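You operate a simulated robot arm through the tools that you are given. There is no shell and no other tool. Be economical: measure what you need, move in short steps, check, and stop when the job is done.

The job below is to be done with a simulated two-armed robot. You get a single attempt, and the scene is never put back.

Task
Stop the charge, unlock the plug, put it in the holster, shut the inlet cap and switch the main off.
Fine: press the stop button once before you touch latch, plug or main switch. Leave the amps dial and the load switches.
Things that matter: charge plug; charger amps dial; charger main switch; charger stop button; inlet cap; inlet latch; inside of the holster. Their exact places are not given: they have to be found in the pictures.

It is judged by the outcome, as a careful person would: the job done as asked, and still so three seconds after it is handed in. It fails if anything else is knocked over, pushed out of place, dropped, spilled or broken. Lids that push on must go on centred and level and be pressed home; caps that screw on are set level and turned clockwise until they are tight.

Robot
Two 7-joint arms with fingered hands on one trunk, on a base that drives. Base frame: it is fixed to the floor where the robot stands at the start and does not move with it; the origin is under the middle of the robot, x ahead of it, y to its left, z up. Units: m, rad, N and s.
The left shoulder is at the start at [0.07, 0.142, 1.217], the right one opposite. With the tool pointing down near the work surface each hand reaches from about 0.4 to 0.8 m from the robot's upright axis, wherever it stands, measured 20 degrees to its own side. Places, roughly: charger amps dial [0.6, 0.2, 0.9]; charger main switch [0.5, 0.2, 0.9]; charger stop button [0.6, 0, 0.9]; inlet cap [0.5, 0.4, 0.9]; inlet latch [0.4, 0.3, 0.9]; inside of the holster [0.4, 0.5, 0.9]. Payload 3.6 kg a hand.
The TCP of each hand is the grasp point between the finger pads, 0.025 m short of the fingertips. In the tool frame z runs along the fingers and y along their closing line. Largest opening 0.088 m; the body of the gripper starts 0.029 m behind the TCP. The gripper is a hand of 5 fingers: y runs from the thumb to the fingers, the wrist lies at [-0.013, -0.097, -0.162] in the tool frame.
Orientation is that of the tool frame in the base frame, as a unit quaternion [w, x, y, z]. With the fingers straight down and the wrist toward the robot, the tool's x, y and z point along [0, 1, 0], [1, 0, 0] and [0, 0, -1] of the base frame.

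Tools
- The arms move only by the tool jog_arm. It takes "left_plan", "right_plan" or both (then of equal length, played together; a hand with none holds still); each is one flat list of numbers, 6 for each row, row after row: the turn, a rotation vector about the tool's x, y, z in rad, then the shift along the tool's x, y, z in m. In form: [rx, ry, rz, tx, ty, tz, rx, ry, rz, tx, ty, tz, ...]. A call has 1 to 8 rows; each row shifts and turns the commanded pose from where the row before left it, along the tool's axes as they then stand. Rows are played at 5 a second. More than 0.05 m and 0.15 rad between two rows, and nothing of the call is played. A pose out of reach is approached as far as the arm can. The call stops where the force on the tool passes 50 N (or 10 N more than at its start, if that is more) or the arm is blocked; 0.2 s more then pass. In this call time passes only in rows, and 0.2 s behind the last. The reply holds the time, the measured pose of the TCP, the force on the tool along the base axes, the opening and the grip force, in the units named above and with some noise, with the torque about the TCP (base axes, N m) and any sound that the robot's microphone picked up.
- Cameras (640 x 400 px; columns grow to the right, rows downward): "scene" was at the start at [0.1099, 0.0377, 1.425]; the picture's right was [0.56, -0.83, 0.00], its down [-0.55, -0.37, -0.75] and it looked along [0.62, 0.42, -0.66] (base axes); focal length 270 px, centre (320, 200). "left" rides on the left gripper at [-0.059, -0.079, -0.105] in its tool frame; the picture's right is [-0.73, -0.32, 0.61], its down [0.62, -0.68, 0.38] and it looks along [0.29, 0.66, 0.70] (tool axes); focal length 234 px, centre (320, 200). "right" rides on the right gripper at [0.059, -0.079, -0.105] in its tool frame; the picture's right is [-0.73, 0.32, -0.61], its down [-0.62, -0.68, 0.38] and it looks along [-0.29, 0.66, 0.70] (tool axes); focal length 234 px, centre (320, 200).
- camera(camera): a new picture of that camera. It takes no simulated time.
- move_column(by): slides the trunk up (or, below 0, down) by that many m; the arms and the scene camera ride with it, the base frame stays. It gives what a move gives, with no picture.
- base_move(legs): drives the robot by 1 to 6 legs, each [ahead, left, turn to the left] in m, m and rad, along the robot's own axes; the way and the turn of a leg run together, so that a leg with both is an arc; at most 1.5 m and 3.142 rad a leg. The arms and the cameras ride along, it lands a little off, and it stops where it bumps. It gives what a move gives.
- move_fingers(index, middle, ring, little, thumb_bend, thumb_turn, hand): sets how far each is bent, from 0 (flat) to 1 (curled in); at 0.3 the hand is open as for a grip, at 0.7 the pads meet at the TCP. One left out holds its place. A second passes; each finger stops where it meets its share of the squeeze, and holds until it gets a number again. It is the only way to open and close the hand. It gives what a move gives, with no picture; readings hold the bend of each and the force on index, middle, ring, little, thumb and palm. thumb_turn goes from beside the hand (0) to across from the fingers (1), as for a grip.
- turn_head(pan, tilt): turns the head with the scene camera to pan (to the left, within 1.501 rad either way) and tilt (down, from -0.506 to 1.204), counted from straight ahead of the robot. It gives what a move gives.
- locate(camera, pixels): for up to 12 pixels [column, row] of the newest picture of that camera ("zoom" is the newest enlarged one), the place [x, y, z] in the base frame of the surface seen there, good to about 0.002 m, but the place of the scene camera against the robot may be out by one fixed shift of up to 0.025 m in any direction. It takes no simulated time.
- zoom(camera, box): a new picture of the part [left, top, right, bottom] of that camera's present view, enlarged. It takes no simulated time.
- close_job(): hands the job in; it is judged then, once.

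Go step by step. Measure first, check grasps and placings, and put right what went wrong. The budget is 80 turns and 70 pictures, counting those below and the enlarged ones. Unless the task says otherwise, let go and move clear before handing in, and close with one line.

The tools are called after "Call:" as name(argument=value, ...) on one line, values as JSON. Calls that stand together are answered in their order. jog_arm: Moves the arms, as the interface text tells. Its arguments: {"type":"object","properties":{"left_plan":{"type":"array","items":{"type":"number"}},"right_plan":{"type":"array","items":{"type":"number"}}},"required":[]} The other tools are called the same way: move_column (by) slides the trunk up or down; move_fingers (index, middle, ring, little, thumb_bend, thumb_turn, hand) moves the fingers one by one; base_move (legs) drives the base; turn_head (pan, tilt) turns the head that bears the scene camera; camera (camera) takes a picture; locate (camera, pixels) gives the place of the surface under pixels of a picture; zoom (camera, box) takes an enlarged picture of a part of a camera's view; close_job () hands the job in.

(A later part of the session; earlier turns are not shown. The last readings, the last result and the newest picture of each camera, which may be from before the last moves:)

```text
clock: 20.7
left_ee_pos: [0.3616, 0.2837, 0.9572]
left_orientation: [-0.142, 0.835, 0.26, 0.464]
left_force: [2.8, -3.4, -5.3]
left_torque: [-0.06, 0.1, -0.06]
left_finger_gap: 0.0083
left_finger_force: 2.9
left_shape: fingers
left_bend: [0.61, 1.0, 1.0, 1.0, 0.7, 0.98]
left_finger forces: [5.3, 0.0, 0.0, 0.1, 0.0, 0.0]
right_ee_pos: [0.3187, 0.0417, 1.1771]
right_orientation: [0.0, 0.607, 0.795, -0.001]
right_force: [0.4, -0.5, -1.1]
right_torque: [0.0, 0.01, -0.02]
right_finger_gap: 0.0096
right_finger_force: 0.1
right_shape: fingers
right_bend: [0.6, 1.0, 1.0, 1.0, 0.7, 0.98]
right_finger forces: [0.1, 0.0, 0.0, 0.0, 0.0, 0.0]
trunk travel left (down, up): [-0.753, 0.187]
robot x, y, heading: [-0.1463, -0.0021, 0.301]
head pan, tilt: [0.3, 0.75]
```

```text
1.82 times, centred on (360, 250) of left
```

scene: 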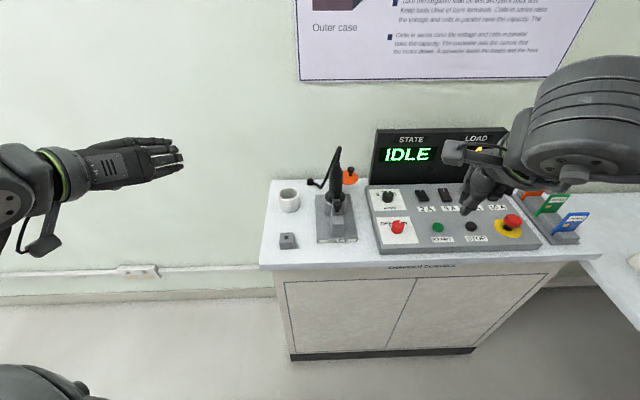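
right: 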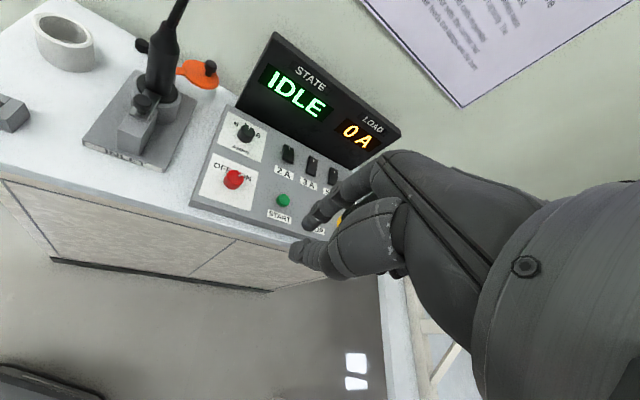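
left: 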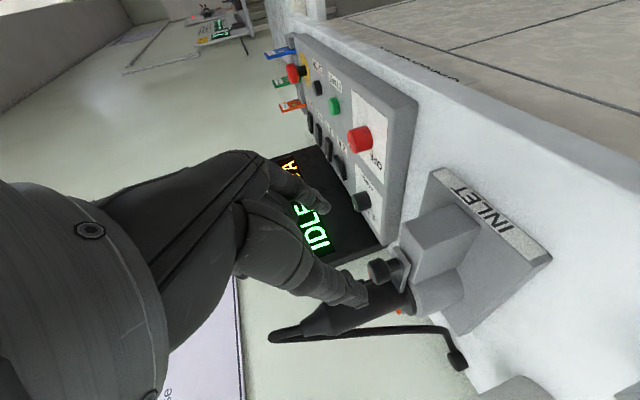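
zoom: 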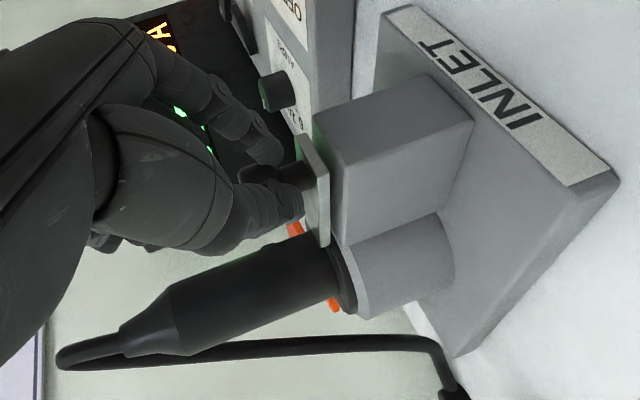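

The fingers are slipping off the knob, so the slide is at its stop. I'll open, back off, and look at the latch unobstructed.

Call:
move_fingers(hand="left", index=0.4, thumb_bend=0.4)

Call:
jog_arm(left_plan=[0, 0, 0, 0.01, 0, -0.035, 0, 0, 0, 0.015, 0, -0.035, 0, 0, 0, 0.015, -0.02, -0.03, 0, 0, 0, 0.02, -0.03, -0.02])

Call:
zoom(camera="right", box=[70, 0, 220, 120])

Call:
camera(camera="left")

Call:
zoom(camera="scene", box=[270, 130, 410, 250])

```text
clock: 21.7
left_ee_pos: [0.3601, 0.2851, 0.961]
left_orientation: [-0.141, 0.835, 0.259, 0.465]
left_force: [-0.5, 0.5, -0.3]
left_torque: [0.02, 0.0, 0.01]
left_finger_gap: 0.063
left_finger_force: 0.2
left_shape: fingers
left_bend: [0.4, 1.0, 1.0, 1.0, 0.4, 0.98]
left_finger forces: [0.1, 0.0, 0.1, 0.0, 0.0, 0.1]
right_ee_pos: [0.3173, 0.0417, 1.178]
right_orientation: [0.0, 0.607, 0.795, 0.0]
right_force: [1.4, -0.4, -0.5]
right_torque: [0.01, 0.01, 0.01]
right_finger_gap: 0.0096
right_finger_force: 0.1
right_shape: fingers
right_bend: [0.6, 1.0, 1.0, 1.0, 0.7, 0.98]
right_finger forces: [0.0, 0.0, 0.0, 0.1, 0.0, 0.0]
trunk travel left (down, up): [-0.753, 0.187]
robot x, y, heading: [-0.1483, 0.0015, 0.304]
head pan, tilt: [0.3, 0.75]
```

```text
clock: 22.7
left_ee_pos: [0.272, 0.2872, 1.0737]
left_orientation: [-0.14, 0.834, 0.259, 0.466]
left_force: [0.3, 0.2, 0.3]
left_torque: [0.02, 0.01, -0.02]
left_finger_gap: 0.063
left_finger_force: 0.0
left_shape: fingers
left_bend: [0.4, 1.0, 1.0, 1.0, 0.4, 0.98]
left_finger forces: [0.0, 0.0, 0.0, 0.0, 0.0, 0.0]
right_ee_pos: [0.3166, 0.043, 1.177]
right_orientation: [0.0, 0.606, 0.795, 0.0]
right_force: [0.8, -0.1, 0.9]
right_torque: [0.0, -0.02, -0.01]
right_finger_gap: 0.009
right_finger_force: 0.1
right_shape: fingers
right_bend: [0.6, 1.0, 1.0, 1.0, 0.7, 0.98]
right_finger forces: [0.1, 0.0, 0.0, 0.1, 0.0, 0.1]
trunk travel left (down, up): [-0.753, 0.187]
robot x, y, heading: [-0.1471, -0.0002, 0.299]
head pan, tilt: [0.3, 0.75]
```

```text
3.33 times, centred on (145, 60) of right
```

zoom: 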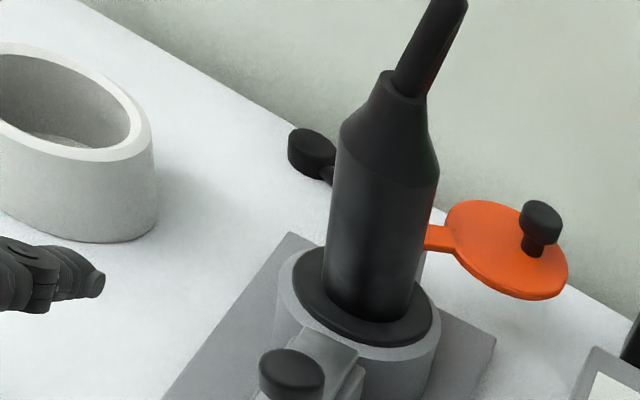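

```text
36 pictures are left
```

left: 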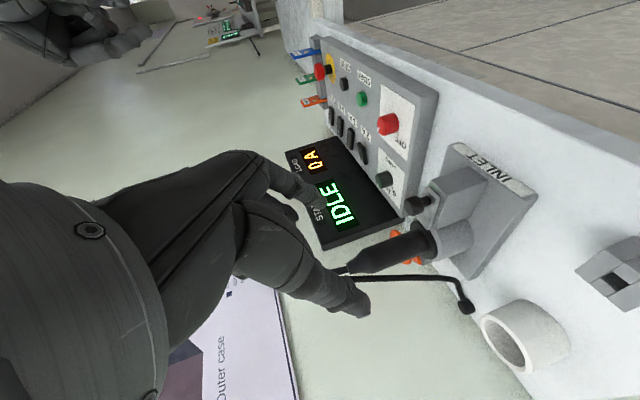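

```text
3.33 times, centred on (340, 190) of scene
```

zoom: 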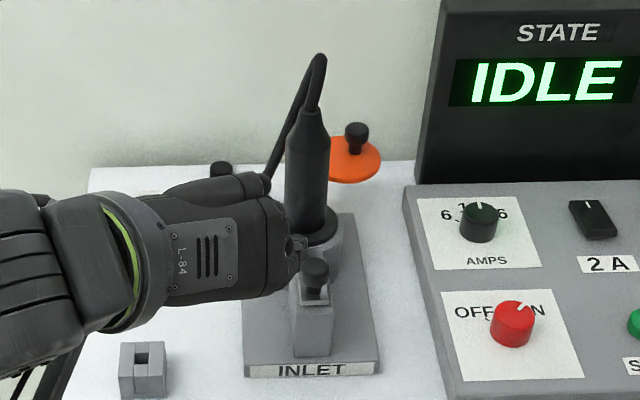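

The plate now ends at the flange's rim. I'll locate the knob and plate end to check the travel.

Call:
locate(camera="zoom", pixels=[[315, 265], [318, 212], [307, 180], [309, 150], [310, 115], [300, 255], [323, 235]])

Call:
zoom(camera="right", box=[110, 50, 190, 110])

Call:
locate(camera="left", pixels=[[418, 205], [374, 258], [400, 248], [500, 340], [520, 320], [350, 265], [365, 272]])

```text
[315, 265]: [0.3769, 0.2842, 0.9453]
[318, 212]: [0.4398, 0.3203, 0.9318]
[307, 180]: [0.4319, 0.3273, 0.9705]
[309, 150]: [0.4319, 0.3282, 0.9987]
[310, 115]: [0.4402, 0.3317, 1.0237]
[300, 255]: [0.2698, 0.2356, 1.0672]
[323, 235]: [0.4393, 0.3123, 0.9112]
```

```text
6.67 times, centred on (150, 80) of right
```

zoom: 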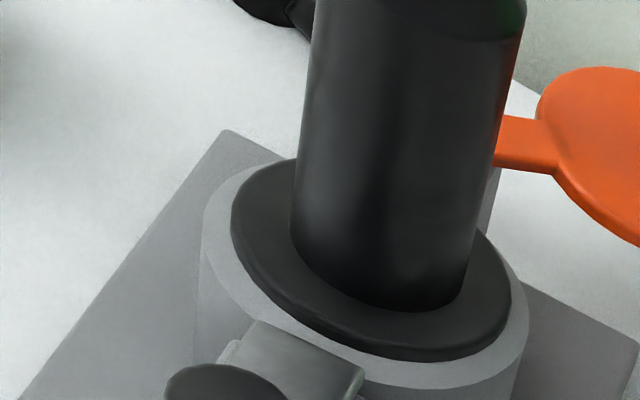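

```text
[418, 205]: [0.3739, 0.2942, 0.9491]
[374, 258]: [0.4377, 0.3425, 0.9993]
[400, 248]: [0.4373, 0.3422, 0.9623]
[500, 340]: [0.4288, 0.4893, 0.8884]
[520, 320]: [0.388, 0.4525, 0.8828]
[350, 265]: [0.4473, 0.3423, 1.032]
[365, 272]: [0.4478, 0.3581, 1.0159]
```

The flange is fully free of the latch plate. Next I'll open the hand, flatten the pitch and go to a pre-grasp in front of the plug.

Call:
move_fingers(hand="left", index=0.3, middle=0.3, ring=0.3, little=0.3, thumb_bend=0.3)

Call:
jog_arm(left_plan=[0, 0.14, 0, 0, 0, 0, 0, 0.14, 0, 0, 0, 0, 0, 0, 0, -0.0086, 0.0173, 0.0303, 0, 0, 0, -0.0086, 0.0173, 0.0303, 0, 0, 0, -0.0086, 0.0173, 0.0303])

Call:
camera(camera="left")

Call:
zoom(camera="scene", box=[250, 110, 410, 250])

```text
clock: 23.7
left_ee_pos: [0.2731, 0.2861, 1.0726]
left_orientation: [-0.141, 0.834, 0.259, 0.466]
left_force: [0.6, -0.1, -0.2]
left_torque: [0.01, 0.01, -0.01]
left_finger_gap: 0.0841
left_finger_force: 0.0
left_shape: fingers
left_bend: [0.3, 0.3, 0.3, 0.3, 0.3, 0.98]
left_finger forces: [0.0, 0.0, 0.0, 0.0, 0.1, 0.1]
right_ee_pos: [0.3176, 0.041, 1.1765]
right_orientation: [-0.001, 0.606, 0.795, 0.001]
right_force: [0.2, -0.1, 0.3]
right_torque: [-0.06, -0.03, 0.01]
right_finger_gap: 0.0093
right_finger_force: 0.1
right_shape: fingers
right_bend: [0.6, 1.0, 1.0, 1.0, 0.7, 0.98]
right_finger forces: [0.0, 0.1, 0.1, 0.1, 0.1, 0.0]
trunk travel left (down, up): [-0.753, 0.187]
robot x, y, heading: [-0.1491, -0.003, 0.303]
head pan, tilt: [0.3, 0.75]
```

```text
clock: 24.9
left_ee_pos: [0.3696, 0.2881, 1.0241]
left_orientation: [-0.177, 0.761, 0.237, 0.577]
left_force: [-0.7, 0.1, -0.1]
left_torque: [0.01, 0.0, -0.03]
left_finger_gap: 0.0844
left_finger_force: 0.1
left_shape: fingers
left_bend: [0.3, 0.3, 0.3, 0.3, 0.3, 0.98]
left_finger forces: [0.1, 0.0, 0.1, 0.0, 0.0, 0.0]
right_ee_pos: [0.3179, 0.0431, 1.1762]
right_orientation: [-0.001, 0.607, 0.794, 0.0]
right_force: [-0.3, 1.0, -0.4]
right_torque: [0.02, 0.0, -0.02]
right_finger_gap: 0.0095
right_finger_force: 0.0
right_shape: fingers
right_bend: [0.6, 1.0, 1.0, 1.0, 0.7, 0.98]
right_finger forces: [0.0, 0.0, 0.1, 0.1, 0.0, 0.0]
trunk travel left (down, up): [-0.753, 0.187]
robot x, y, heading: [-0.1525, 0.0001, 0.3]
head pan, tilt: [0.3, 0.75]
```

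```text
33 pictures are left
```

left: 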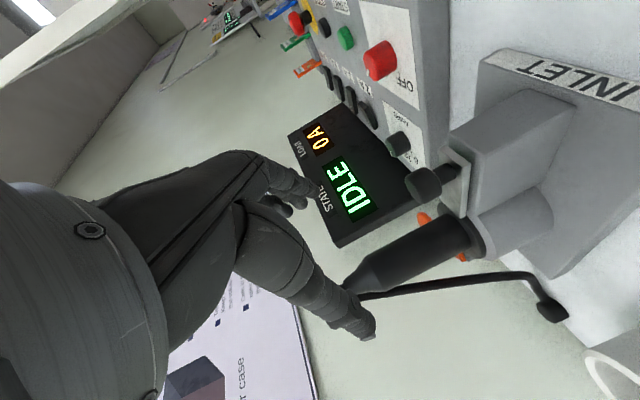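

```text
2.86 times, centred on (330, 180) of scene
```

zoom: 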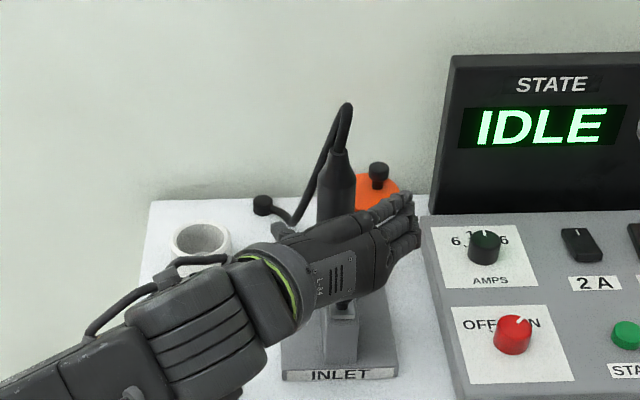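

Fingers are on the right of the plug and the thumb on the left. I'll locate plug edges, cable and fingertips for centring.

Call:
locate(camera="left", pixels=[[400, 262], [430, 245], [375, 278], [350, 285], [440, 288], [400, 293], [370, 325], [312, 188], [425, 185], [405, 240], [425, 272], [550, 305]])

```text
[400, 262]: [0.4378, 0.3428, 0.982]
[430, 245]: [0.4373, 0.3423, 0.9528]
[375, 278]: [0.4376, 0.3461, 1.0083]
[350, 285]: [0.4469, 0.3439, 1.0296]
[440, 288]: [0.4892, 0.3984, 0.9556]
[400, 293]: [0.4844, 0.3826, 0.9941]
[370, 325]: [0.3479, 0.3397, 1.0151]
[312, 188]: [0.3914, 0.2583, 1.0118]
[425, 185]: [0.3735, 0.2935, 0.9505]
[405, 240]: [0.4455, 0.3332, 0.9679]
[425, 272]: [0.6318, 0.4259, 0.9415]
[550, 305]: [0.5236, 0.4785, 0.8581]
```

The plug axis matches the hand's midline, and the cable hangs about 4 cm behind. I'll advance onto the plug.

Call:
jog_arm(left_plan=[0, 0, 0, -0.0005, 0, 0.026, 0, 0, 0, -0.0005, 0, 0.026, 0, 0, 0, -0.0005, 0, 0.026, 0, 0, 0, -0.0005, 0, 0.026])

Call:
zoom(camera="left", box=[220, 140, 500, 360])

Call:
zoom(camera="right", box=[20, 0, 220, 150])

```text
clock: 25.9
left_ee_pos: [0.4543, 0.3443, 0.9936]
left_orientation: [-0.176, 0.761, 0.237, 0.578]
left_force: [0.6, -0.3, -0.4]
left_torque: [0.01, -0.01, -0.01]
left_finger_gap: 0.0846
left_finger_force: 0.0
left_shape: fingers
left_bend: [0.3, 0.3, 0.3, 0.3, 0.3, 0.98]
left_finger forces: [0.0, 0.0, 0.0, 0.0, 0.1, 0.1]
right_ee_pos: [0.3187, 0.0414, 1.1779]
right_orientation: [0.0, 0.607, 0.795, -0.001]
right_force: [-0.3, -0.9, -0.2]
right_torque: [0.0, -0.02, 0.0]
right_finger_gap: 0.0095
right_finger_force: 0.0
right_shape: fingers
right_bend: [0.6, 1.0, 1.0, 1.0, 0.7, 0.98]
right_finger forces: [0.1, 0.0, 0.0, 0.0, 0.1, 0.0]
trunk travel left (down, up): [-0.753, 0.187]
robot x, y, heading: [-0.1517, 0.0014, 0.301]
head pan, tilt: [0.3, 0.75]
```

```text
1.82 times, centred on (360, 250) of left
```

zoom: 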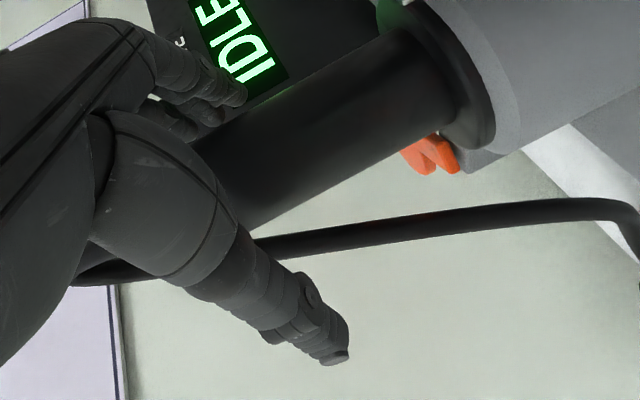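

```text
2.67 times, centred on (120, 75) of right
```

zoom: 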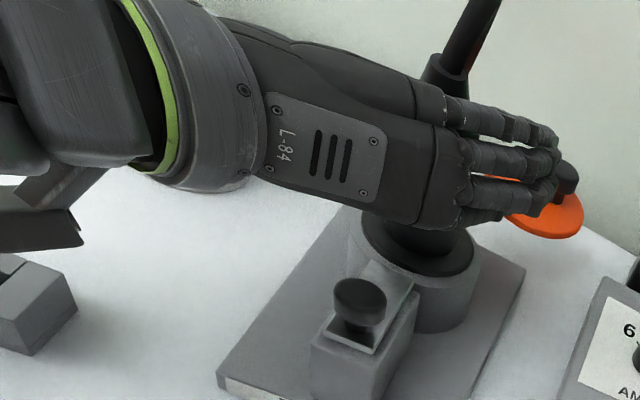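

The plug is between the thumb and fingers with no contact. I'll close the grip.

Call:
move_fingers(hand="left", index=0.75, middle=0.75, ring=0.75, little=0.5, thumb_bend=0.75)

Call:
zoom(camera="left", box=[220, 140, 500, 360])

```text
clock: 26.9
left_ee_pos: [0.4518, 0.3445, 0.9943]
left_orientation: [-0.176, 0.761, 0.237, 0.578]
left_force: [2.7, -1.5, 9.1]
left_torque: [0.08, 0.08, 0.04]
left_finger_gap: 0.0169
left_finger_force: 22.1
left_shape: fingers
left_bend: [0.73, 0.73, 0.73, 0.5, 0.62, 0.96]
left_finger forces: [10.9, 6.9, 5.9, 0.0, 20.3, 0.0]
right_ee_pos: [0.3166, 0.0408, 1.1784]
right_orientation: [0.0, 0.607, 0.794, -0.001]
right_force: [0.4, 0.0, 0.4]
right_torque: [0.0, -0.03, 0.03]
right_finger_gap: 0.0095
right_finger_force: 0.1
right_shape: fingers
right_bend: [0.6, 1.0, 1.0, 1.0, 0.7, 0.98]
right_finger forces: [0.0, 0.0, 0.1, 0.0, 0.1, 0.1]
trunk travel left (down, up): [-0.753, 0.187]
robot x, y, heading: [-0.1479, -0.0023, 0.299]
head pan, tilt: [0.3, 0.75]
```

```text
1.82 times, centred on (360, 250) of left
```

zoom: 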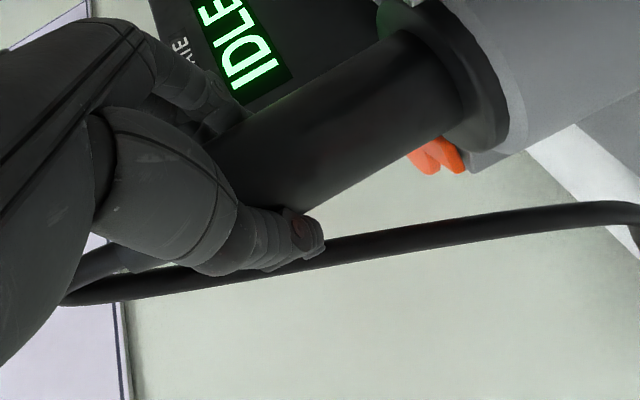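

Firm grip (thumb 20 N, fingers 24 N). I'll lift straight up in small steps.

Call:
jog_arm(left_plan=[0, 0, 0, 0.0096, 0.0001, -0.0027, 0, 0, 0, 0.0096, 0.0001, -0.0027, 0, 0, 0, 0.0096, 0.0001, -0.0027, 0, 0, 0, 0.0096, 0.0001, -0.0027, 0, 0, 0, 0.0096, 0.0001, -0.0027])

Call:
zoom(camera="right", box=[20, 0, 220, 150])

```text
clock: 28.1
left_ee_pos: [0.4509, 0.3452, 1.0446]
left_orientation: [-0.177, 0.762, 0.236, 0.577]
left_force: [0.2, 0.3, -3.2]
left_torque: [0.03, 0.03, -0.01]
left_finger_gap: 0.0153
left_finger_force: 16.9
left_shape: fingers
left_bend: [0.73, 0.74, 0.74, 0.5, 0.65, 0.94]
left_finger forces: [10.7, 3.7, 2.5, 0.1, 17.1, 0.1]
right_ee_pos: [0.3178, 0.0417, 1.1776]
right_orientation: [0.001, 0.607, 0.795, 0.0]
right_force: [0.1, 0.0, 0.4]
right_torque: [0.01, 0.0, -0.01]
right_finger_gap: 0.0095
right_finger_force: 0.0
right_shape: fingers
right_bend: [0.6, 1.0, 1.0, 1.0, 0.7, 0.98]
right_finger forces: [0.0, 0.0, 0.0, 0.0, 0.1, 0.0]
trunk travel left (down, up): [-0.753, 0.187]
robot x, y, heading: [-0.1478, -0.0036, 0.299]
head pan, tilt: [0.3, 0.75]
```

```text
2.67 times, centred on (120, 75) of right
```

zoom: 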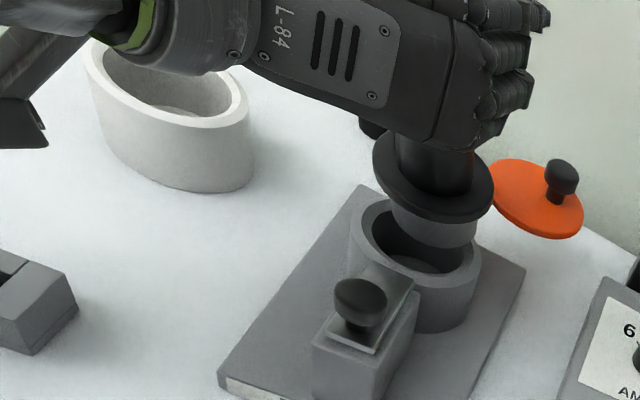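

The plug is out and hangs level. I'll lift further while measuring the holster rim, which is visible at zoom (95,75)–(245,105).

Call:
locate(camera="zoom", pixels=[[86, 60], [120, 105], [185, 128], [240, 120], [246, 90], [170, 100], [175, 120], [430, 240], [460, 235], [430, 200], [380, 175], [490, 190]])

Call:
jog_arm(left_plan=[0, 0, 0, 0.0193, 0.0002, -0.0054, 0, 0, 0, 0.0193, 0.0002, -0.0054, 0, 0, 0, 0.0193, 0.0002, -0.0054])

Call:
camera(camera="right")

```text
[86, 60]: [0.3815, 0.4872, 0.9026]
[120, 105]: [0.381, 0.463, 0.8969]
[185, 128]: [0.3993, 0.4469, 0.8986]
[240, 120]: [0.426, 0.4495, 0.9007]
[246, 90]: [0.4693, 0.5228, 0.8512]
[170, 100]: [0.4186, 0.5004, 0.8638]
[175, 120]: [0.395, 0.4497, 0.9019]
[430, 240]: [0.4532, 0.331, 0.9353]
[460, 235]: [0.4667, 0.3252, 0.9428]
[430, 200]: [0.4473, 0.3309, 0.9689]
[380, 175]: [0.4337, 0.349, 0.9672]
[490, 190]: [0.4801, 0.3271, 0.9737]
```

```text
clock: 28.9
left_ee_pos: [0.4523, 0.3451, 1.104]
left_orientation: [-0.176, 0.761, 0.237, 0.577]
left_force: [0.1, 0.3, -3.3]
left_torque: [-0.01, 0.01, 0.01]
left_finger_gap: 0.0151
left_finger_force: 17.4
left_shape: fingers
left_bend: [0.73, 0.74, 0.74, 0.5, 0.65, 0.94]
left_finger forces: [10.8, 3.6, 2.4, 0.0, 16.9, 0.1]
right_ee_pos: [0.3177, 0.042, 1.1776]
right_orientation: [0.0, 0.607, 0.795, 0.0]
right_force: [-0.4, 0.1, -0.1]
right_torque: [0.01, 0.02, -0.02]
right_finger_gap: 0.0094
right_finger_force: 0.0
right_shape: fingers
right_bend: [0.6, 1.0, 1.0, 1.0, 0.7, 0.98]
right_finger forces: [0.0, 0.0, 0.0, 0.1, 0.0, 0.1]
trunk travel left (down, up): [-0.753, 0.187]
robot x, y, heading: [-0.1485, -0.001, 0.299]
head pan, tilt: [0.3, 0.75]
```

```text
27 pictures are left
```

right: 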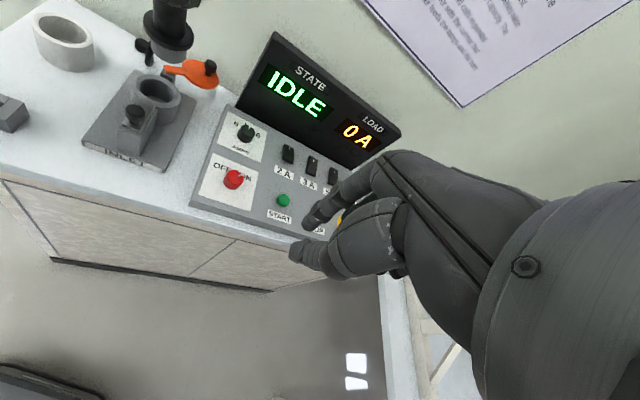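

The plug is clear at TCP z 1.104. I'll zoom on the holster rim and plug nose for precise centres.

Call:
zoom(camera="right", box=[20, 0, 220, 125])

```text
3.20 times, centred on (120, 62) of right
```

zoom: 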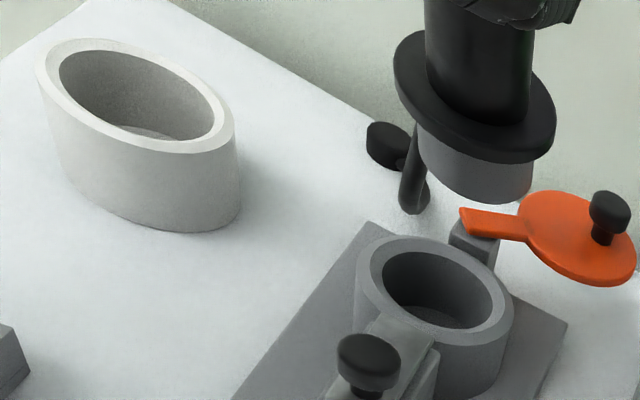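

Call:
locate(camera="zoom", pixels=[[52, 60], [95, 43], [200, 88], [228, 130], [180, 148], [100, 118], [466, 205], [480, 225], [500, 225], [575, 215], [528, 215], [628, 260]])

Call:
locate(camera="zoom", pixels=[[375, 275], [405, 243], [480, 262], [506, 320], [430, 320], [398, 75], [480, 155], [553, 130], [480, 120], [470, 190], [610, 205], [440, 300]])

```text
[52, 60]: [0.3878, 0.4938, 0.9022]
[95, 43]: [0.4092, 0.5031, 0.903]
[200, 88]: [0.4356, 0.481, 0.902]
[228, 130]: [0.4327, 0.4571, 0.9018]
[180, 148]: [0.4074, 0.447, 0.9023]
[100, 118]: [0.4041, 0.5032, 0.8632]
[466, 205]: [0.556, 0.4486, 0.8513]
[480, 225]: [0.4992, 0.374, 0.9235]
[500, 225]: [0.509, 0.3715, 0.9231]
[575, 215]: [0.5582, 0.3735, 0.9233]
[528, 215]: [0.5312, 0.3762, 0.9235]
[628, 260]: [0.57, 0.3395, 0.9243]
```

```text
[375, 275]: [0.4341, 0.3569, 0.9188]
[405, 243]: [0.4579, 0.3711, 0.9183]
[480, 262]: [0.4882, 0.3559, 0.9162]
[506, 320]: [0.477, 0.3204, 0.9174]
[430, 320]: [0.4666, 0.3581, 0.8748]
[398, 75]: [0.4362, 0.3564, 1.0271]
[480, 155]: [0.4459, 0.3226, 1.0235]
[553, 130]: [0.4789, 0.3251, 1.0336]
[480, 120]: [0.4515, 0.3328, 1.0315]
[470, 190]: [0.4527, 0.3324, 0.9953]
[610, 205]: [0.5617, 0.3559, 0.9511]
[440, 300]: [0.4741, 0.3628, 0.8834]
```

The holster centre is at about [0.410,0.475] with the rim at z 0.902. The plug axis is offset from the TCP by about (+0.0075,−0.003), and the nose bottom is at about z 0.99. I'll carry it across above the holster.

Call:
jog_arm(left_plan=[0, 0, 0, 0.0026, -0.0345, 0.008, 0, 0, 0, 0.0026, -0.0345, 0.008, 0, 0, 0, 0.0026, -0.0345, 0.008, 0, 0, 0, 0.0026, -0.0345, 0.008, 0, 0, 0, -0.0193, -0.0002, 0.0054, 0, 0, 0, -0.0193, -0.0002, 0.0054])

Call:
zoom(camera="right", box=[0, 0, 180, 112])

Call:
zoom(camera="scene", box=[240, 120, 380, 240])

```text
clock: 30.3
left_ee_pos: [0.4028, 0.4783, 1.0637]
left_orientation: [-0.176, 0.762, 0.237, 0.577]
left_force: [-0.6, 0.2, -2.6]
left_torque: [0.01, 0.01, 0.01]
left_finger_gap: 0.0142
left_finger_force: 15.0
left_shape: fingers
left_bend: [0.73, 0.74, 0.74, 0.5, 0.66, 0.94]
left_finger forces: [11.1, 3.5, 1.6, 0.0, 14.6, 0.0]
right_ee_pos: [0.317, 0.0437, 1.1776]
right_orientation: [-0.001, 0.607, 0.795, 0.0]
right_force: [-0.1, 0.4, 0.0]
right_torque: [0.01, 0.02, 0.01]
right_finger_gap: 0.0094
right_finger_force: 0.0
right_shape: fingers
right_bend: [0.6, 1.0, 1.0, 1.0, 0.7, 0.98]
right_finger forces: [0.1, 0.0, 0.0, 0.0, 0.1, 0.1]
trunk travel left (down, up): [-0.753, 0.187]
robot x, y, heading: [-0.1519, 0.0014, 0.298]
head pan, tilt: [0.3, 0.75]
```

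```text
3.56 times, centred on (90, 56) of right
```

zoom: 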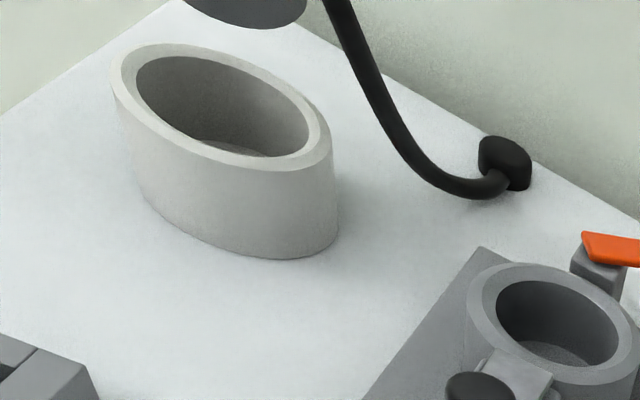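

```text
3.33 times, centred on (310, 180) of scene
```

zoom: 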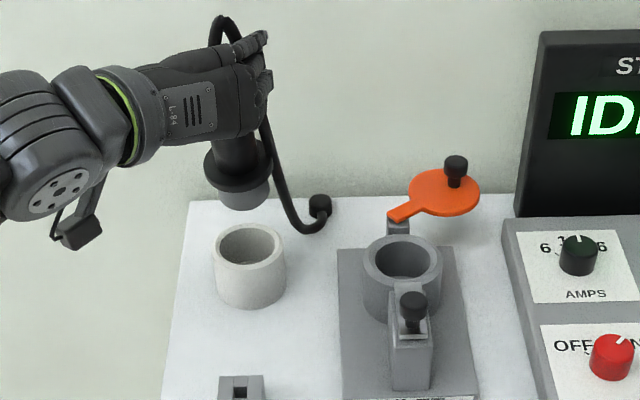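

The plug hangs above the cup in the scene view. I'll locate the flange edges and the rim in the same picture for relative alignment.

Call:
locate(camera="zoom", pixels=[[206, 170], [271, 170], [238, 188], [222, 195], [268, 195], [246, 207], [219, 250], [283, 250], [251, 228], [250, 272], [237, 150], [228, 268]])

```text
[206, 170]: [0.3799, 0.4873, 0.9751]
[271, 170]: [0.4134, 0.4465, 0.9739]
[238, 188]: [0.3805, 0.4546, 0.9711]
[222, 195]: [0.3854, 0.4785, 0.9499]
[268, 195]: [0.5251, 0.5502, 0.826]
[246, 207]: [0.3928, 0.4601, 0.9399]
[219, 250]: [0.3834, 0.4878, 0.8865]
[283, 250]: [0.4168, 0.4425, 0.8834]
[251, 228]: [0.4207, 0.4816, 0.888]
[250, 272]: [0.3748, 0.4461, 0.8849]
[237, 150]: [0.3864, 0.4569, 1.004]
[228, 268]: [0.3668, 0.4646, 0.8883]
```

The nose looks shifted right relative to the flange, which may mean a slight tilt. I'll take a closer look.

Call:
zoom(camera="scene", box=[290, 120, 350, 220])

Call:
camera(camera="left")

```text
4.00 times, centred on (320, 170) of scene
```

zoom: 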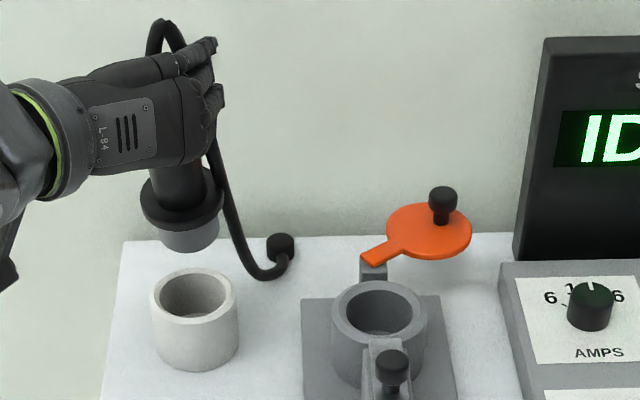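

```text
22 pictures are left
```

left: 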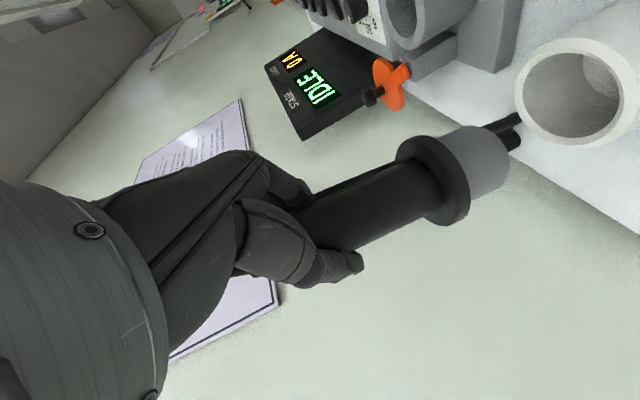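

The plug has tilted about 0.13 rad, with its nose to the right. I'll roll the hand about its approach axis to bring it upright and check.

Call:
jog_arm(left_plan=[0, 0, 0.13, 0, 0, 0])

Call:
zoom(camera="scene", box=[270, 140, 350, 220])

```text
clock: 30.7
left_ee_pos: [0.404, 0.4778, 1.0646]
left_orientation: [-0.214, 0.775, 0.186, 0.564]
left_force: [0.5, -0.5, -2.2]
left_torque: [-0.01, -0.04, -0.03]
left_finger_gap: 0.0137
left_finger_force: 15.2
left_shape: fingers
left_bend: [0.73, 0.74, 0.74, 0.5, 0.66, 0.94]
left_finger forces: [11.3, 3.4, 1.8, 0.0, 14.5, 0.1]
right_ee_pos: [0.3182, 0.0419, 1.1765]
right_orientation: [-0.001, 0.607, 0.795, 0.0]
right_force: [0.0, -0.1, 0.2]
right_torque: [-0.02, 0.01, 0.0]
right_finger_gap: 0.0093
right_finger_force: 0.2
right_shape: fingers
right_bend: [0.6, 1.0, 1.0, 1.0, 0.7, 0.98]
right_finger forces: [0.0, 0.0, 0.0, 0.0, 0.0, 0.0]
trunk travel left (down, up): [-0.753, 0.187]
robot x, y, heading: [-0.1482, -0.0008, 0.295]
head pan, tilt: [0.3, 0.75]
```

```text
5.00 times, centred on (310, 180) of scene
```

zoom: 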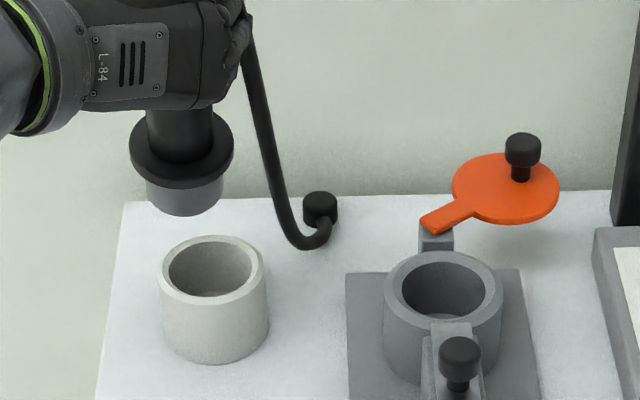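

The plug now looks upright (flange centre 182, nose centre 184). I'll locate the flange, nose and rim to compute the shift.

Call:
locate(camera="zoom", pixels=[[133, 155], [232, 152], [182, 182], [184, 210], [184, 200], [150, 195], [220, 190], [163, 275], [264, 275], [213, 240], [213, 298], [180, 125]])

```text
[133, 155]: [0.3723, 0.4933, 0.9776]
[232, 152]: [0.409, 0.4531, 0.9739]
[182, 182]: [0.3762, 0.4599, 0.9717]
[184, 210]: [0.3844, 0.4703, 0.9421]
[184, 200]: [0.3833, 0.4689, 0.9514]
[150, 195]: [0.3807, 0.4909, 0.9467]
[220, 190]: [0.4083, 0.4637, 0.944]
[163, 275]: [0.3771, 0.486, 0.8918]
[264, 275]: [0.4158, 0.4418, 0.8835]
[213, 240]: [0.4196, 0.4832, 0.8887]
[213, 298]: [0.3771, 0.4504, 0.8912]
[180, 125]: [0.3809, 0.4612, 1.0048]
```

The nose needs to move about (+0.002,−0.015), and the lean needs a slight trim. I'll apply that, descend to just above the rim, and check.

Call:
jog_arm(left_plan=[0, -0.04, -0.03, 0.0006, 0.01, -0.0022, 0, 0, 0, -0.0205, 0.0023, 0.0062, 0, 0, 0, -0.0205, 0.0023, 0.0062])

Call:
zoom(camera="scene", box=[270, 140, 350, 220])

```text
clock: 31.5
left_ee_pos: [0.4053, 0.4683, 1.0216]
left_orientation: [-0.201, 0.783, 0.203, 0.552]
left_force: [-0.1, -0.1, -4.1]
left_torque: [-0.03, 0.0, 0.02]
left_finger_gap: 0.0141
left_finger_force: 15.3
left_shape: fingers
left_bend: [0.73, 0.74, 0.74, 0.5, 0.66, 0.94]
left_finger forces: [11.3, 3.4, 1.6, 0.1, 14.3, 0.0]
right_ee_pos: [0.3194, 0.0423, 1.1769]
right_orientation: [0.0, 0.607, 0.795, -0.001]
right_force: [0.5, 0.2, 0.3]
right_torque: [-0.01, -0.04, -0.03]
right_finger_gap: 0.0094
right_finger_force: 0.1
right_shape: fingers
right_bend: [0.6, 1.0, 1.0, 1.0, 0.7, 0.98]
right_finger forces: [0.1, 0.0, 0.1, 0.0, 0.0, 0.1]
trunk travel left (down, up): [-0.753, 0.187]
robot x, y, heading: [-0.1484, 0.0025, 0.298]
head pan, tilt: [0.3, 0.75]
```

```text
5.00 times, centred on (310, 180) of scene
```

zoom: 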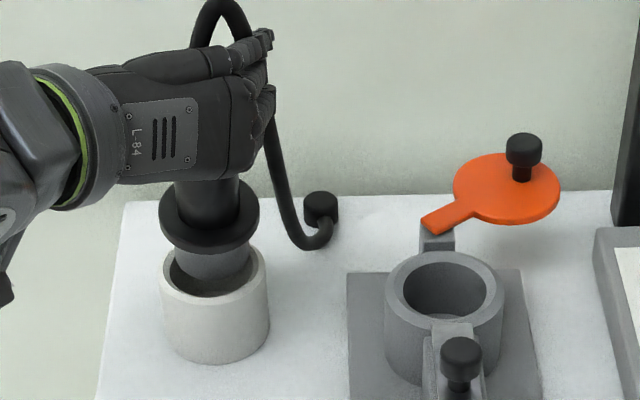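

The lateral fit is good (nose centre 211, cup centre 213). I'll check the depth with locate.

Call:
locate(camera="zoom", pixels=[[211, 262], [211, 278], [180, 262], [243, 262], [213, 296], [213, 302], [164, 275], [264, 275], [210, 240], [165, 215], [256, 210], [210, 205]])

```text
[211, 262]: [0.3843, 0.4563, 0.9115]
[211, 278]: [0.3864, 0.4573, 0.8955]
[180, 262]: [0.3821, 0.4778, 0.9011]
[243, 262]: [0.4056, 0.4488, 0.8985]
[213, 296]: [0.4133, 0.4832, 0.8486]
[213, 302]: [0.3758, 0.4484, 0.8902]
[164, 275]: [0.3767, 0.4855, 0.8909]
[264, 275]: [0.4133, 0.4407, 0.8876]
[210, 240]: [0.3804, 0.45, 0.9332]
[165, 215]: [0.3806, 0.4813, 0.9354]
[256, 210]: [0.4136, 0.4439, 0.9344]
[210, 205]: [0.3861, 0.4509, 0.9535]
```

The nose is within about 3 mm of the holster centre and has cleared the rim. I'll lower it in.

Call:
jog_arm(left_plan=[0, 0, 0, -0.0098, 0.0016, 0.0015, 0, 0, 0, -0.0095, 0.0009, 0.0031, 0, 0, 0, -0.0095, 0.0009, 0.0031])

Call:
zoom(camera="scene", box=[270, 140, 350, 220])

```text
clock: 32.3
left_ee_pos: [0.4047, 0.4647, 0.9916]
left_orientation: [-0.201, 0.783, 0.203, 0.552]
left_force: [-0.9, -0.2, -2.6]
left_torque: [0.01, 0.06, -0.03]
left_finger_gap: 0.0137
left_finger_force: 15.4
left_shape: fingers
left_bend: [0.73, 0.74, 0.74, 0.5, 0.66, 0.94]
left_finger forces: [11.0, 3.4, 1.9, 0.0, 14.2, 0.1]
right_ee_pos: [0.3183, 0.0426, 1.1771]
right_orientation: [-0.001, 0.607, 0.794, 0.0]
right_force: [-0.1, 0.1, 0.9]
right_torque: [-0.01, 0.03, 0.0]
right_finger_gap: 0.0096
right_finger_force: 0.0
right_shape: fingers
right_bend: [0.6, 1.0, 1.0, 1.0, 0.7, 0.98]
right_finger forces: [0.0, 0.0, 0.0, 0.0, 0.1, 0.0]
trunk travel left (down, up): [-0.753, 0.187]
robot x, y, heading: [-0.1518, -0.0012, 0.295]
head pan, tilt: [0.3, 0.75]
```

```text
5.00 times, centred on (310, 180) of scene
```

zoom: 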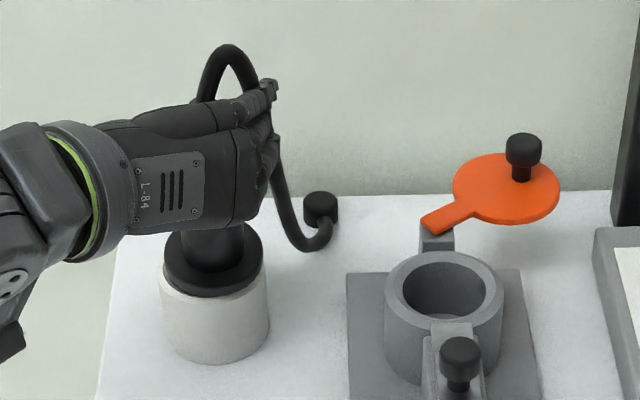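

The nose is in the holster with almost no side force, and the flange is just above the rim. I'll lower the last few millimetres until it seats.

Call:
jog_arm(left_plan=[0, 0, 0, -0.0047, 0.0004, 0.0015, 0, 0, 0, -0.0038, 0.0003, 0.0012, 0, 0, 0, -0.0028, 0.0003, 0.0009])

```text
clock: 33.1
left_ee_pos: [0.4032, 0.4647, 0.9825]
left_orientation: [-0.202, 0.781, 0.203, 0.555]
left_force: [5.1, 3.2, 16.7]
left_torque: [0.03, -0.1, 0.04]
left_finger_gap: 0.0135
left_finger_force: 19.5
left_shape: fingers
left_bend: [0.73, 0.74, 0.74, 0.5, 0.66, 0.96]
left_finger forces: [13.2, 6.5, 3.5, 0.0, 16.1, 0.0]
right_ee_pos: [0.3153, 0.0409, 1.1787]
right_orientation: [0.001, 0.607, 0.795, 0.001]
right_force: [0.7, 0.7, 0.4]
right_torque: [-0.02, -0.01, 0.04]
right_finger_gap: 0.0096
right_finger_force: 0.1
right_shape: fingers
right_bend: [0.6, 1.0, 1.0, 1.0, 0.7, 0.98]
right_finger forces: [0.1, 0.0, 0.0, 0.0, 0.0, 0.0]
trunk travel left (down, up): [-0.753, 0.187]
robot x, y, heading: [-0.1519, 0.0021, 0.3]
head pan, tilt: [0.3, 0.75]
```

Upward force of 16.7 N means it has seated. I'll release and back straight out.

Call:
move_fingers(hand="left", index=0.3, middle=0.3, ring=0.3, little=0.3, thumb_bend=0.3)

Call:
jog_arm(left_plan=[0, 0, 0, 0.002, 0, -0.03, 0, 0, 0, 0.002, 0, -0.035, 0, 0, 0, 0.002, 0, -0.04, 0, 0, 0, 0.02, 0, -0.04])

Call:
camera(camera="scene")

```text
clock: 34.1
left_ee_pos: [0.4033, 0.4661, 0.9796]
left_orientation: [-0.201, 0.783, 0.203, 0.552]
left_force: [0.2, 0.0, 0.1]
left_torque: [-0.01, 0.01, -0.02]
left_finger_gap: 0.0846
left_finger_force: 0.1
left_shape: fingers
left_bend: [0.3, 0.3, 0.3, 0.3, 0.3, 0.98]
left_finger forces: [0.0, 0.1, 0.0, 0.0, 0.0, 0.1]
right_ee_pos: [0.317, 0.0417, 1.1769]
right_orientation: [0.0, 0.607, 0.795, 0.0]
right_force: [-0.2, 1.9, 0.1]
right_torque: [0.02, 0.01, 0.02]
right_finger_gap: 0.0095
right_finger_force: 0.1
right_shape: fingers
right_bend: [0.6, 1.0, 1.0, 1.0, 0.7, 0.98]
right_finger forces: [0.1, 0.1, 0.0, 0.1, 0.0, 0.0]
trunk travel left (down, up): [-0.753, 0.187]
robot x, y, heading: [-0.1504, -0.0015, 0.297]
head pan, tilt: [0.3, 0.75]
```

```text
clock: 35.1
left_ee_pos: [0.2974, 0.3887, 1.0497]
left_orientation: [-0.202, 0.783, 0.203, 0.553]
left_force: [-0.3, -0.4, 0.0]
left_torque: [-0.01, 0.02, 0.02]
left_finger_gap: 0.0844
left_finger_force: 0.1
left_shape: fingers
left_bend: [0.3, 0.3, 0.3, 0.3, 0.3, 0.98]
left_finger forces: [0.0, 0.1, 0.0, 0.1, 0.0, 0.0]
right_ee_pos: [0.317, 0.0418, 1.178]
right_orientation: [0.0, 0.607, 0.795, 0.0]
right_force: [0.0, -0.1, -0.5]
right_torque: [0.01, -0.03, 0.03]
right_finger_gap: 0.0096
right_finger_force: 0.1
right_shape: fingers
right_bend: [0.6, 1.0, 1.0, 1.0, 0.7, 0.98]
right_finger forces: [0.1, 0.0, 0.1, 0.0, 0.0, 0.1]
trunk travel left (down, up): [-0.753, 0.187]
robot x, y, heading: [-0.1501, 0.0016, 0.295]
head pan, tilt: [0.3, 0.75]
```

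```text
18 pictures are left
```

scene: 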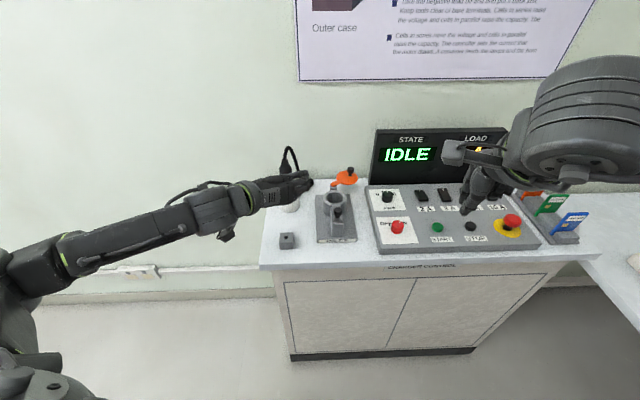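

The plug stands in the holster. The cap looks like a swing lid pivoting on the post beside the ring, since pivot-to-inlet and pivot-to-disc distances match. I'll locate it in detail on the last zoom.

Call:
locate(camera="zoom", pixels=[[426, 222], [440, 230], [455, 212], [437, 244], [457, 187], [556, 190], [505, 218], [505, 158], [523, 145], [521, 176], [523, 160], [445, 258]])

Call:
camera(camera="left")

```text
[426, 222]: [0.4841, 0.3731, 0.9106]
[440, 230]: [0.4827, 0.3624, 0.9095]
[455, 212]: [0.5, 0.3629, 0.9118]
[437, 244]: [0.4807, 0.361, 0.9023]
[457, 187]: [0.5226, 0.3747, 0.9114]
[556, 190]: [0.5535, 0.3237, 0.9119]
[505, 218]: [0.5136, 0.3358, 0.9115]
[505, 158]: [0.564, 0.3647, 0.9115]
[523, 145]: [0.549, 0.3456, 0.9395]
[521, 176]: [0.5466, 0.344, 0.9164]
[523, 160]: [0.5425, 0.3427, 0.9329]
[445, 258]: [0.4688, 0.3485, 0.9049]
```

```text
17 pictures are left
```

left: 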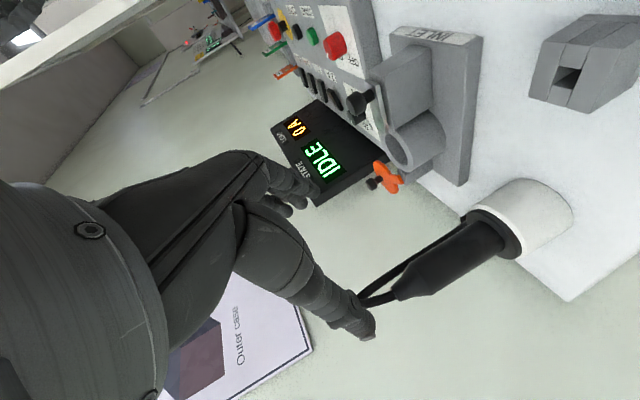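

The cap pivots on a vertical post at P≈[0.499,0.376], with its knob at about [0.559,0.355,0.946]. Shutting it means swinging it about 120° clockwise over the inlet at [0.460,0.342]. I'll shape a pinch and go to a pre-grasp.

Call:
move_fingers(hand="left", index=0.45, middle=1, ring=1, little=1, thumb_bend=0.45)

Call:
jog_arm(left_plan=[0, -0.14, -0.0475, 0, 0, 0, 0, -0.14, -0.0475, 0, 0, 0, 0, 0, 0, 0.0054, 0.0352, 0.0231, 0, 0, 0, 0.0054, 0.0352, 0.0231, 0, 0, 0, 0.0054, 0.0352, 0.0231, 0, 0, 0, 0.0054, 0.0352, 0.0231, 0, 0, 0, 0.0054, 0.0352, 0.0231])

Call:
camera(camera="left")

```text
clock: 36.1
left_ee_pos: [0.299, 0.3889, 1.0486]
left_orientation: [-0.201, 0.783, 0.204, 0.552]
left_force: [-0.3, -0.6, 1.0]
left_torque: [0.01, 0.02, 0.03]
left_finger_gap: 0.0534
left_finger_force: 0.1
left_shape: fingers
left_bend: [0.45, 1.0, 1.0, 1.0, 0.45, 0.98]
left_finger forces: [0.1, 0.1, 0.1, 0.1, 0.0, 0.0]
right_ee_pos: [0.3165, 0.042, 1.1781]
right_orientation: [-0.001, 0.607, 0.795, 0.0]
right_force: [-0.2, 0.1, 0.3]
right_torque: [0.01, -0.02, -0.02]
right_finger_gap: 0.0096
right_finger_force: 0.1
right_shape: fingers
right_bend: [0.6, 1.0, 1.0, 1.0, 0.7, 0.98]
right_finger forces: [0.0, 0.0, 0.0, 0.0, 0.0, 0.1]
trunk travel left (down, up): [-0.753, 0.187]
robot x, y, heading: [-0.1486, -0.0008, 0.299]
head pan, tilt: [0.3, 0.75]
```

```text
clock: 37.7
left_ee_pos: [0.4927, 0.3082, 1.0046]
left_orientation: [-0.144, 0.843, 0.266, 0.445]
left_force: [-0.1, -0.9, 0.3]
left_torque: [0.03, -0.02, 0.02]
left_finger_gap: 0.0528
left_finger_force: 0.0
left_shape: fingers
left_bend: [0.45, 1.0, 1.0, 1.0, 0.45, 0.98]
left_finger forces: [0.0, 0.0, 0.1, 0.1, 0.1, 0.0]
right_ee_pos: [0.3174, 0.0414, 1.177]
right_orientation: [-0.002, 0.606, 0.795, 0.0]
right_force: [-0.2, 0.3, -0.3]
right_torque: [0.02, -0.01, -0.01]
right_finger_gap: 0.0093
right_finger_force: 0.2
right_shape: fingers
right_bend: [0.6, 1.0, 1.0, 1.0, 0.7, 0.98]
right_finger forces: [0.0, 0.1, 0.1, 0.0, 0.0, 0.0]
trunk travel left (down, up): [-0.753, 0.187]
robot x, y, heading: [-0.1487, 0.0009, 0.303]
head pan, tilt: [0.3, 0.75]
```

```text
16 pictures are left
```

left: 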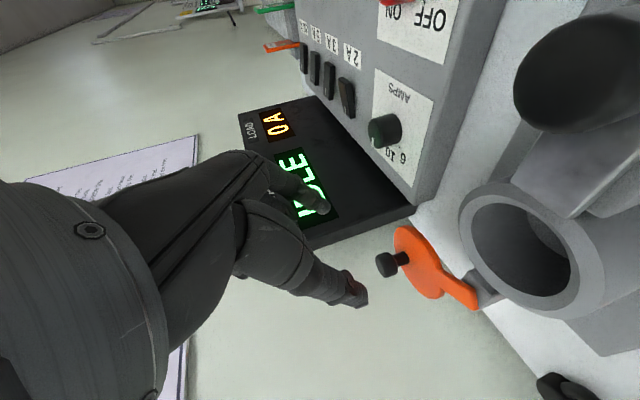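

Call:
locate(camera="left", pixels=[[386, 264], [380, 266], [392, 262], [322, 207], [358, 290], [420, 262], [405, 232], [440, 295], [470, 300], [462, 240], [600, 290], [520, 315]])

```text
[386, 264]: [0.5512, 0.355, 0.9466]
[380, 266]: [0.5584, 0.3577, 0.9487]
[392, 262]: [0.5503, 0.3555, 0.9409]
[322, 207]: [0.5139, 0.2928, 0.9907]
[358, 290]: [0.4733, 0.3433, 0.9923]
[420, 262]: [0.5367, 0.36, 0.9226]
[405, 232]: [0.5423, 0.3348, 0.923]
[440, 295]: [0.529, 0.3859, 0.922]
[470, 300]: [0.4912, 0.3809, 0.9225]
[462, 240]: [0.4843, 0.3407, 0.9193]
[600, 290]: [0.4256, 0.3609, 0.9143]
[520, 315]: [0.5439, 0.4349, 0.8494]
```

The knob centre is at about [0.559,0.359,0.946]. I'll advance onto it with a 4 mm side correction and then close the pinch.

Call:
jog_arm(left_plan=[0, 0, 0, 0, -0.0014, 0.032, 0, 0, 0, 0, -0.0013, 0.032, 0, 0, 0, 0, -0.0013, 0.032])

Call:
move_fingers(hand="left", index=0.7, thumb_bend=0.7)

Call:
camera(camera="left")

```text
clock: 38.5
left_ee_pos: [0.5536, 0.3594, 0.9516]
left_orientation: [-0.144, 0.842, 0.265, 0.447]
left_force: [-0.4, 0.2, 0.9]
left_torque: [0.0, 0.01, 0.0]
left_finger_gap: 0.0532
left_finger_force: 0.1
left_shape: fingers
left_bend: [0.45, 1.0, 1.0, 1.0, 0.45, 0.98]
left_finger forces: [0.1, 0.0, 0.0, 0.0, 0.0, 0.0]
right_ee_pos: [0.3182, 0.0426, 1.1772]
right_orientation: [-0.001, 0.606, 0.795, 0.0]
right_force: [0.2, 0.3, -0.2]
right_torque: [0.01, -0.03, -0.02]
right_finger_gap: 0.0094
right_finger_force: 0.1
right_shape: fingers
right_bend: [0.6, 1.0, 1.0, 1.0, 0.7, 0.98]
right_finger forces: [0.0, 0.0, 0.0, 0.0, 0.0, 0.0]
trunk travel left (down, up): [-0.753, 0.187]
robot x, y, heading: [-0.1512, -0.0011, 0.299]
head pan, tilt: [0.3, 0.75]
```

```text
clock: 39.5
left_ee_pos: [0.554, 0.3592, 0.9513]
left_orientation: [-0.145, 0.842, 0.265, 0.446]
left_force: [6.5, -5.7, -0.6]
left_torque: [-0.06, -0.03, -0.05]
left_finger_gap: 0.0116
left_finger_force: 5.6
left_shape: fingers
left_bend: [0.59, 1.0, 1.0, 1.0, 0.69, 0.98]
left_finger forces: [8.8, 0.0, 0.0, 0.0, 0.6, 0.0]
right_ee_pos: [0.319, 0.0403, 1.1761]
right_orientation: [-0.001, 0.606, 0.795, 0.0]
right_force: [-0.3, -0.2, -0.2]
right_torque: [0.02, 0.05, 0.01]
right_finger_gap: 0.0098
right_finger_force: 0.0
right_shape: fingers
right_bend: [0.6, 1.0, 1.0, 1.0, 0.7, 0.98]
right_finger forces: [0.0, 0.1, 0.0, 0.0, 0.0, 0.0]
trunk travel left (down, up): [-0.753, 0.187]
robot x, y, heading: [-0.1509, -0.0031, 0.297]
head pan, tilt: [0.3, 0.75]
```

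```text
15 pictures are left
```

left: 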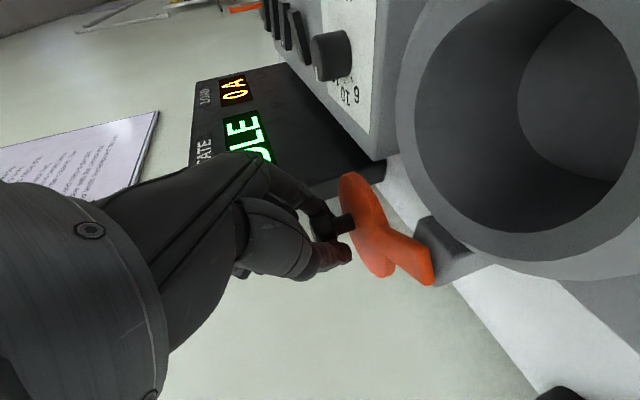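

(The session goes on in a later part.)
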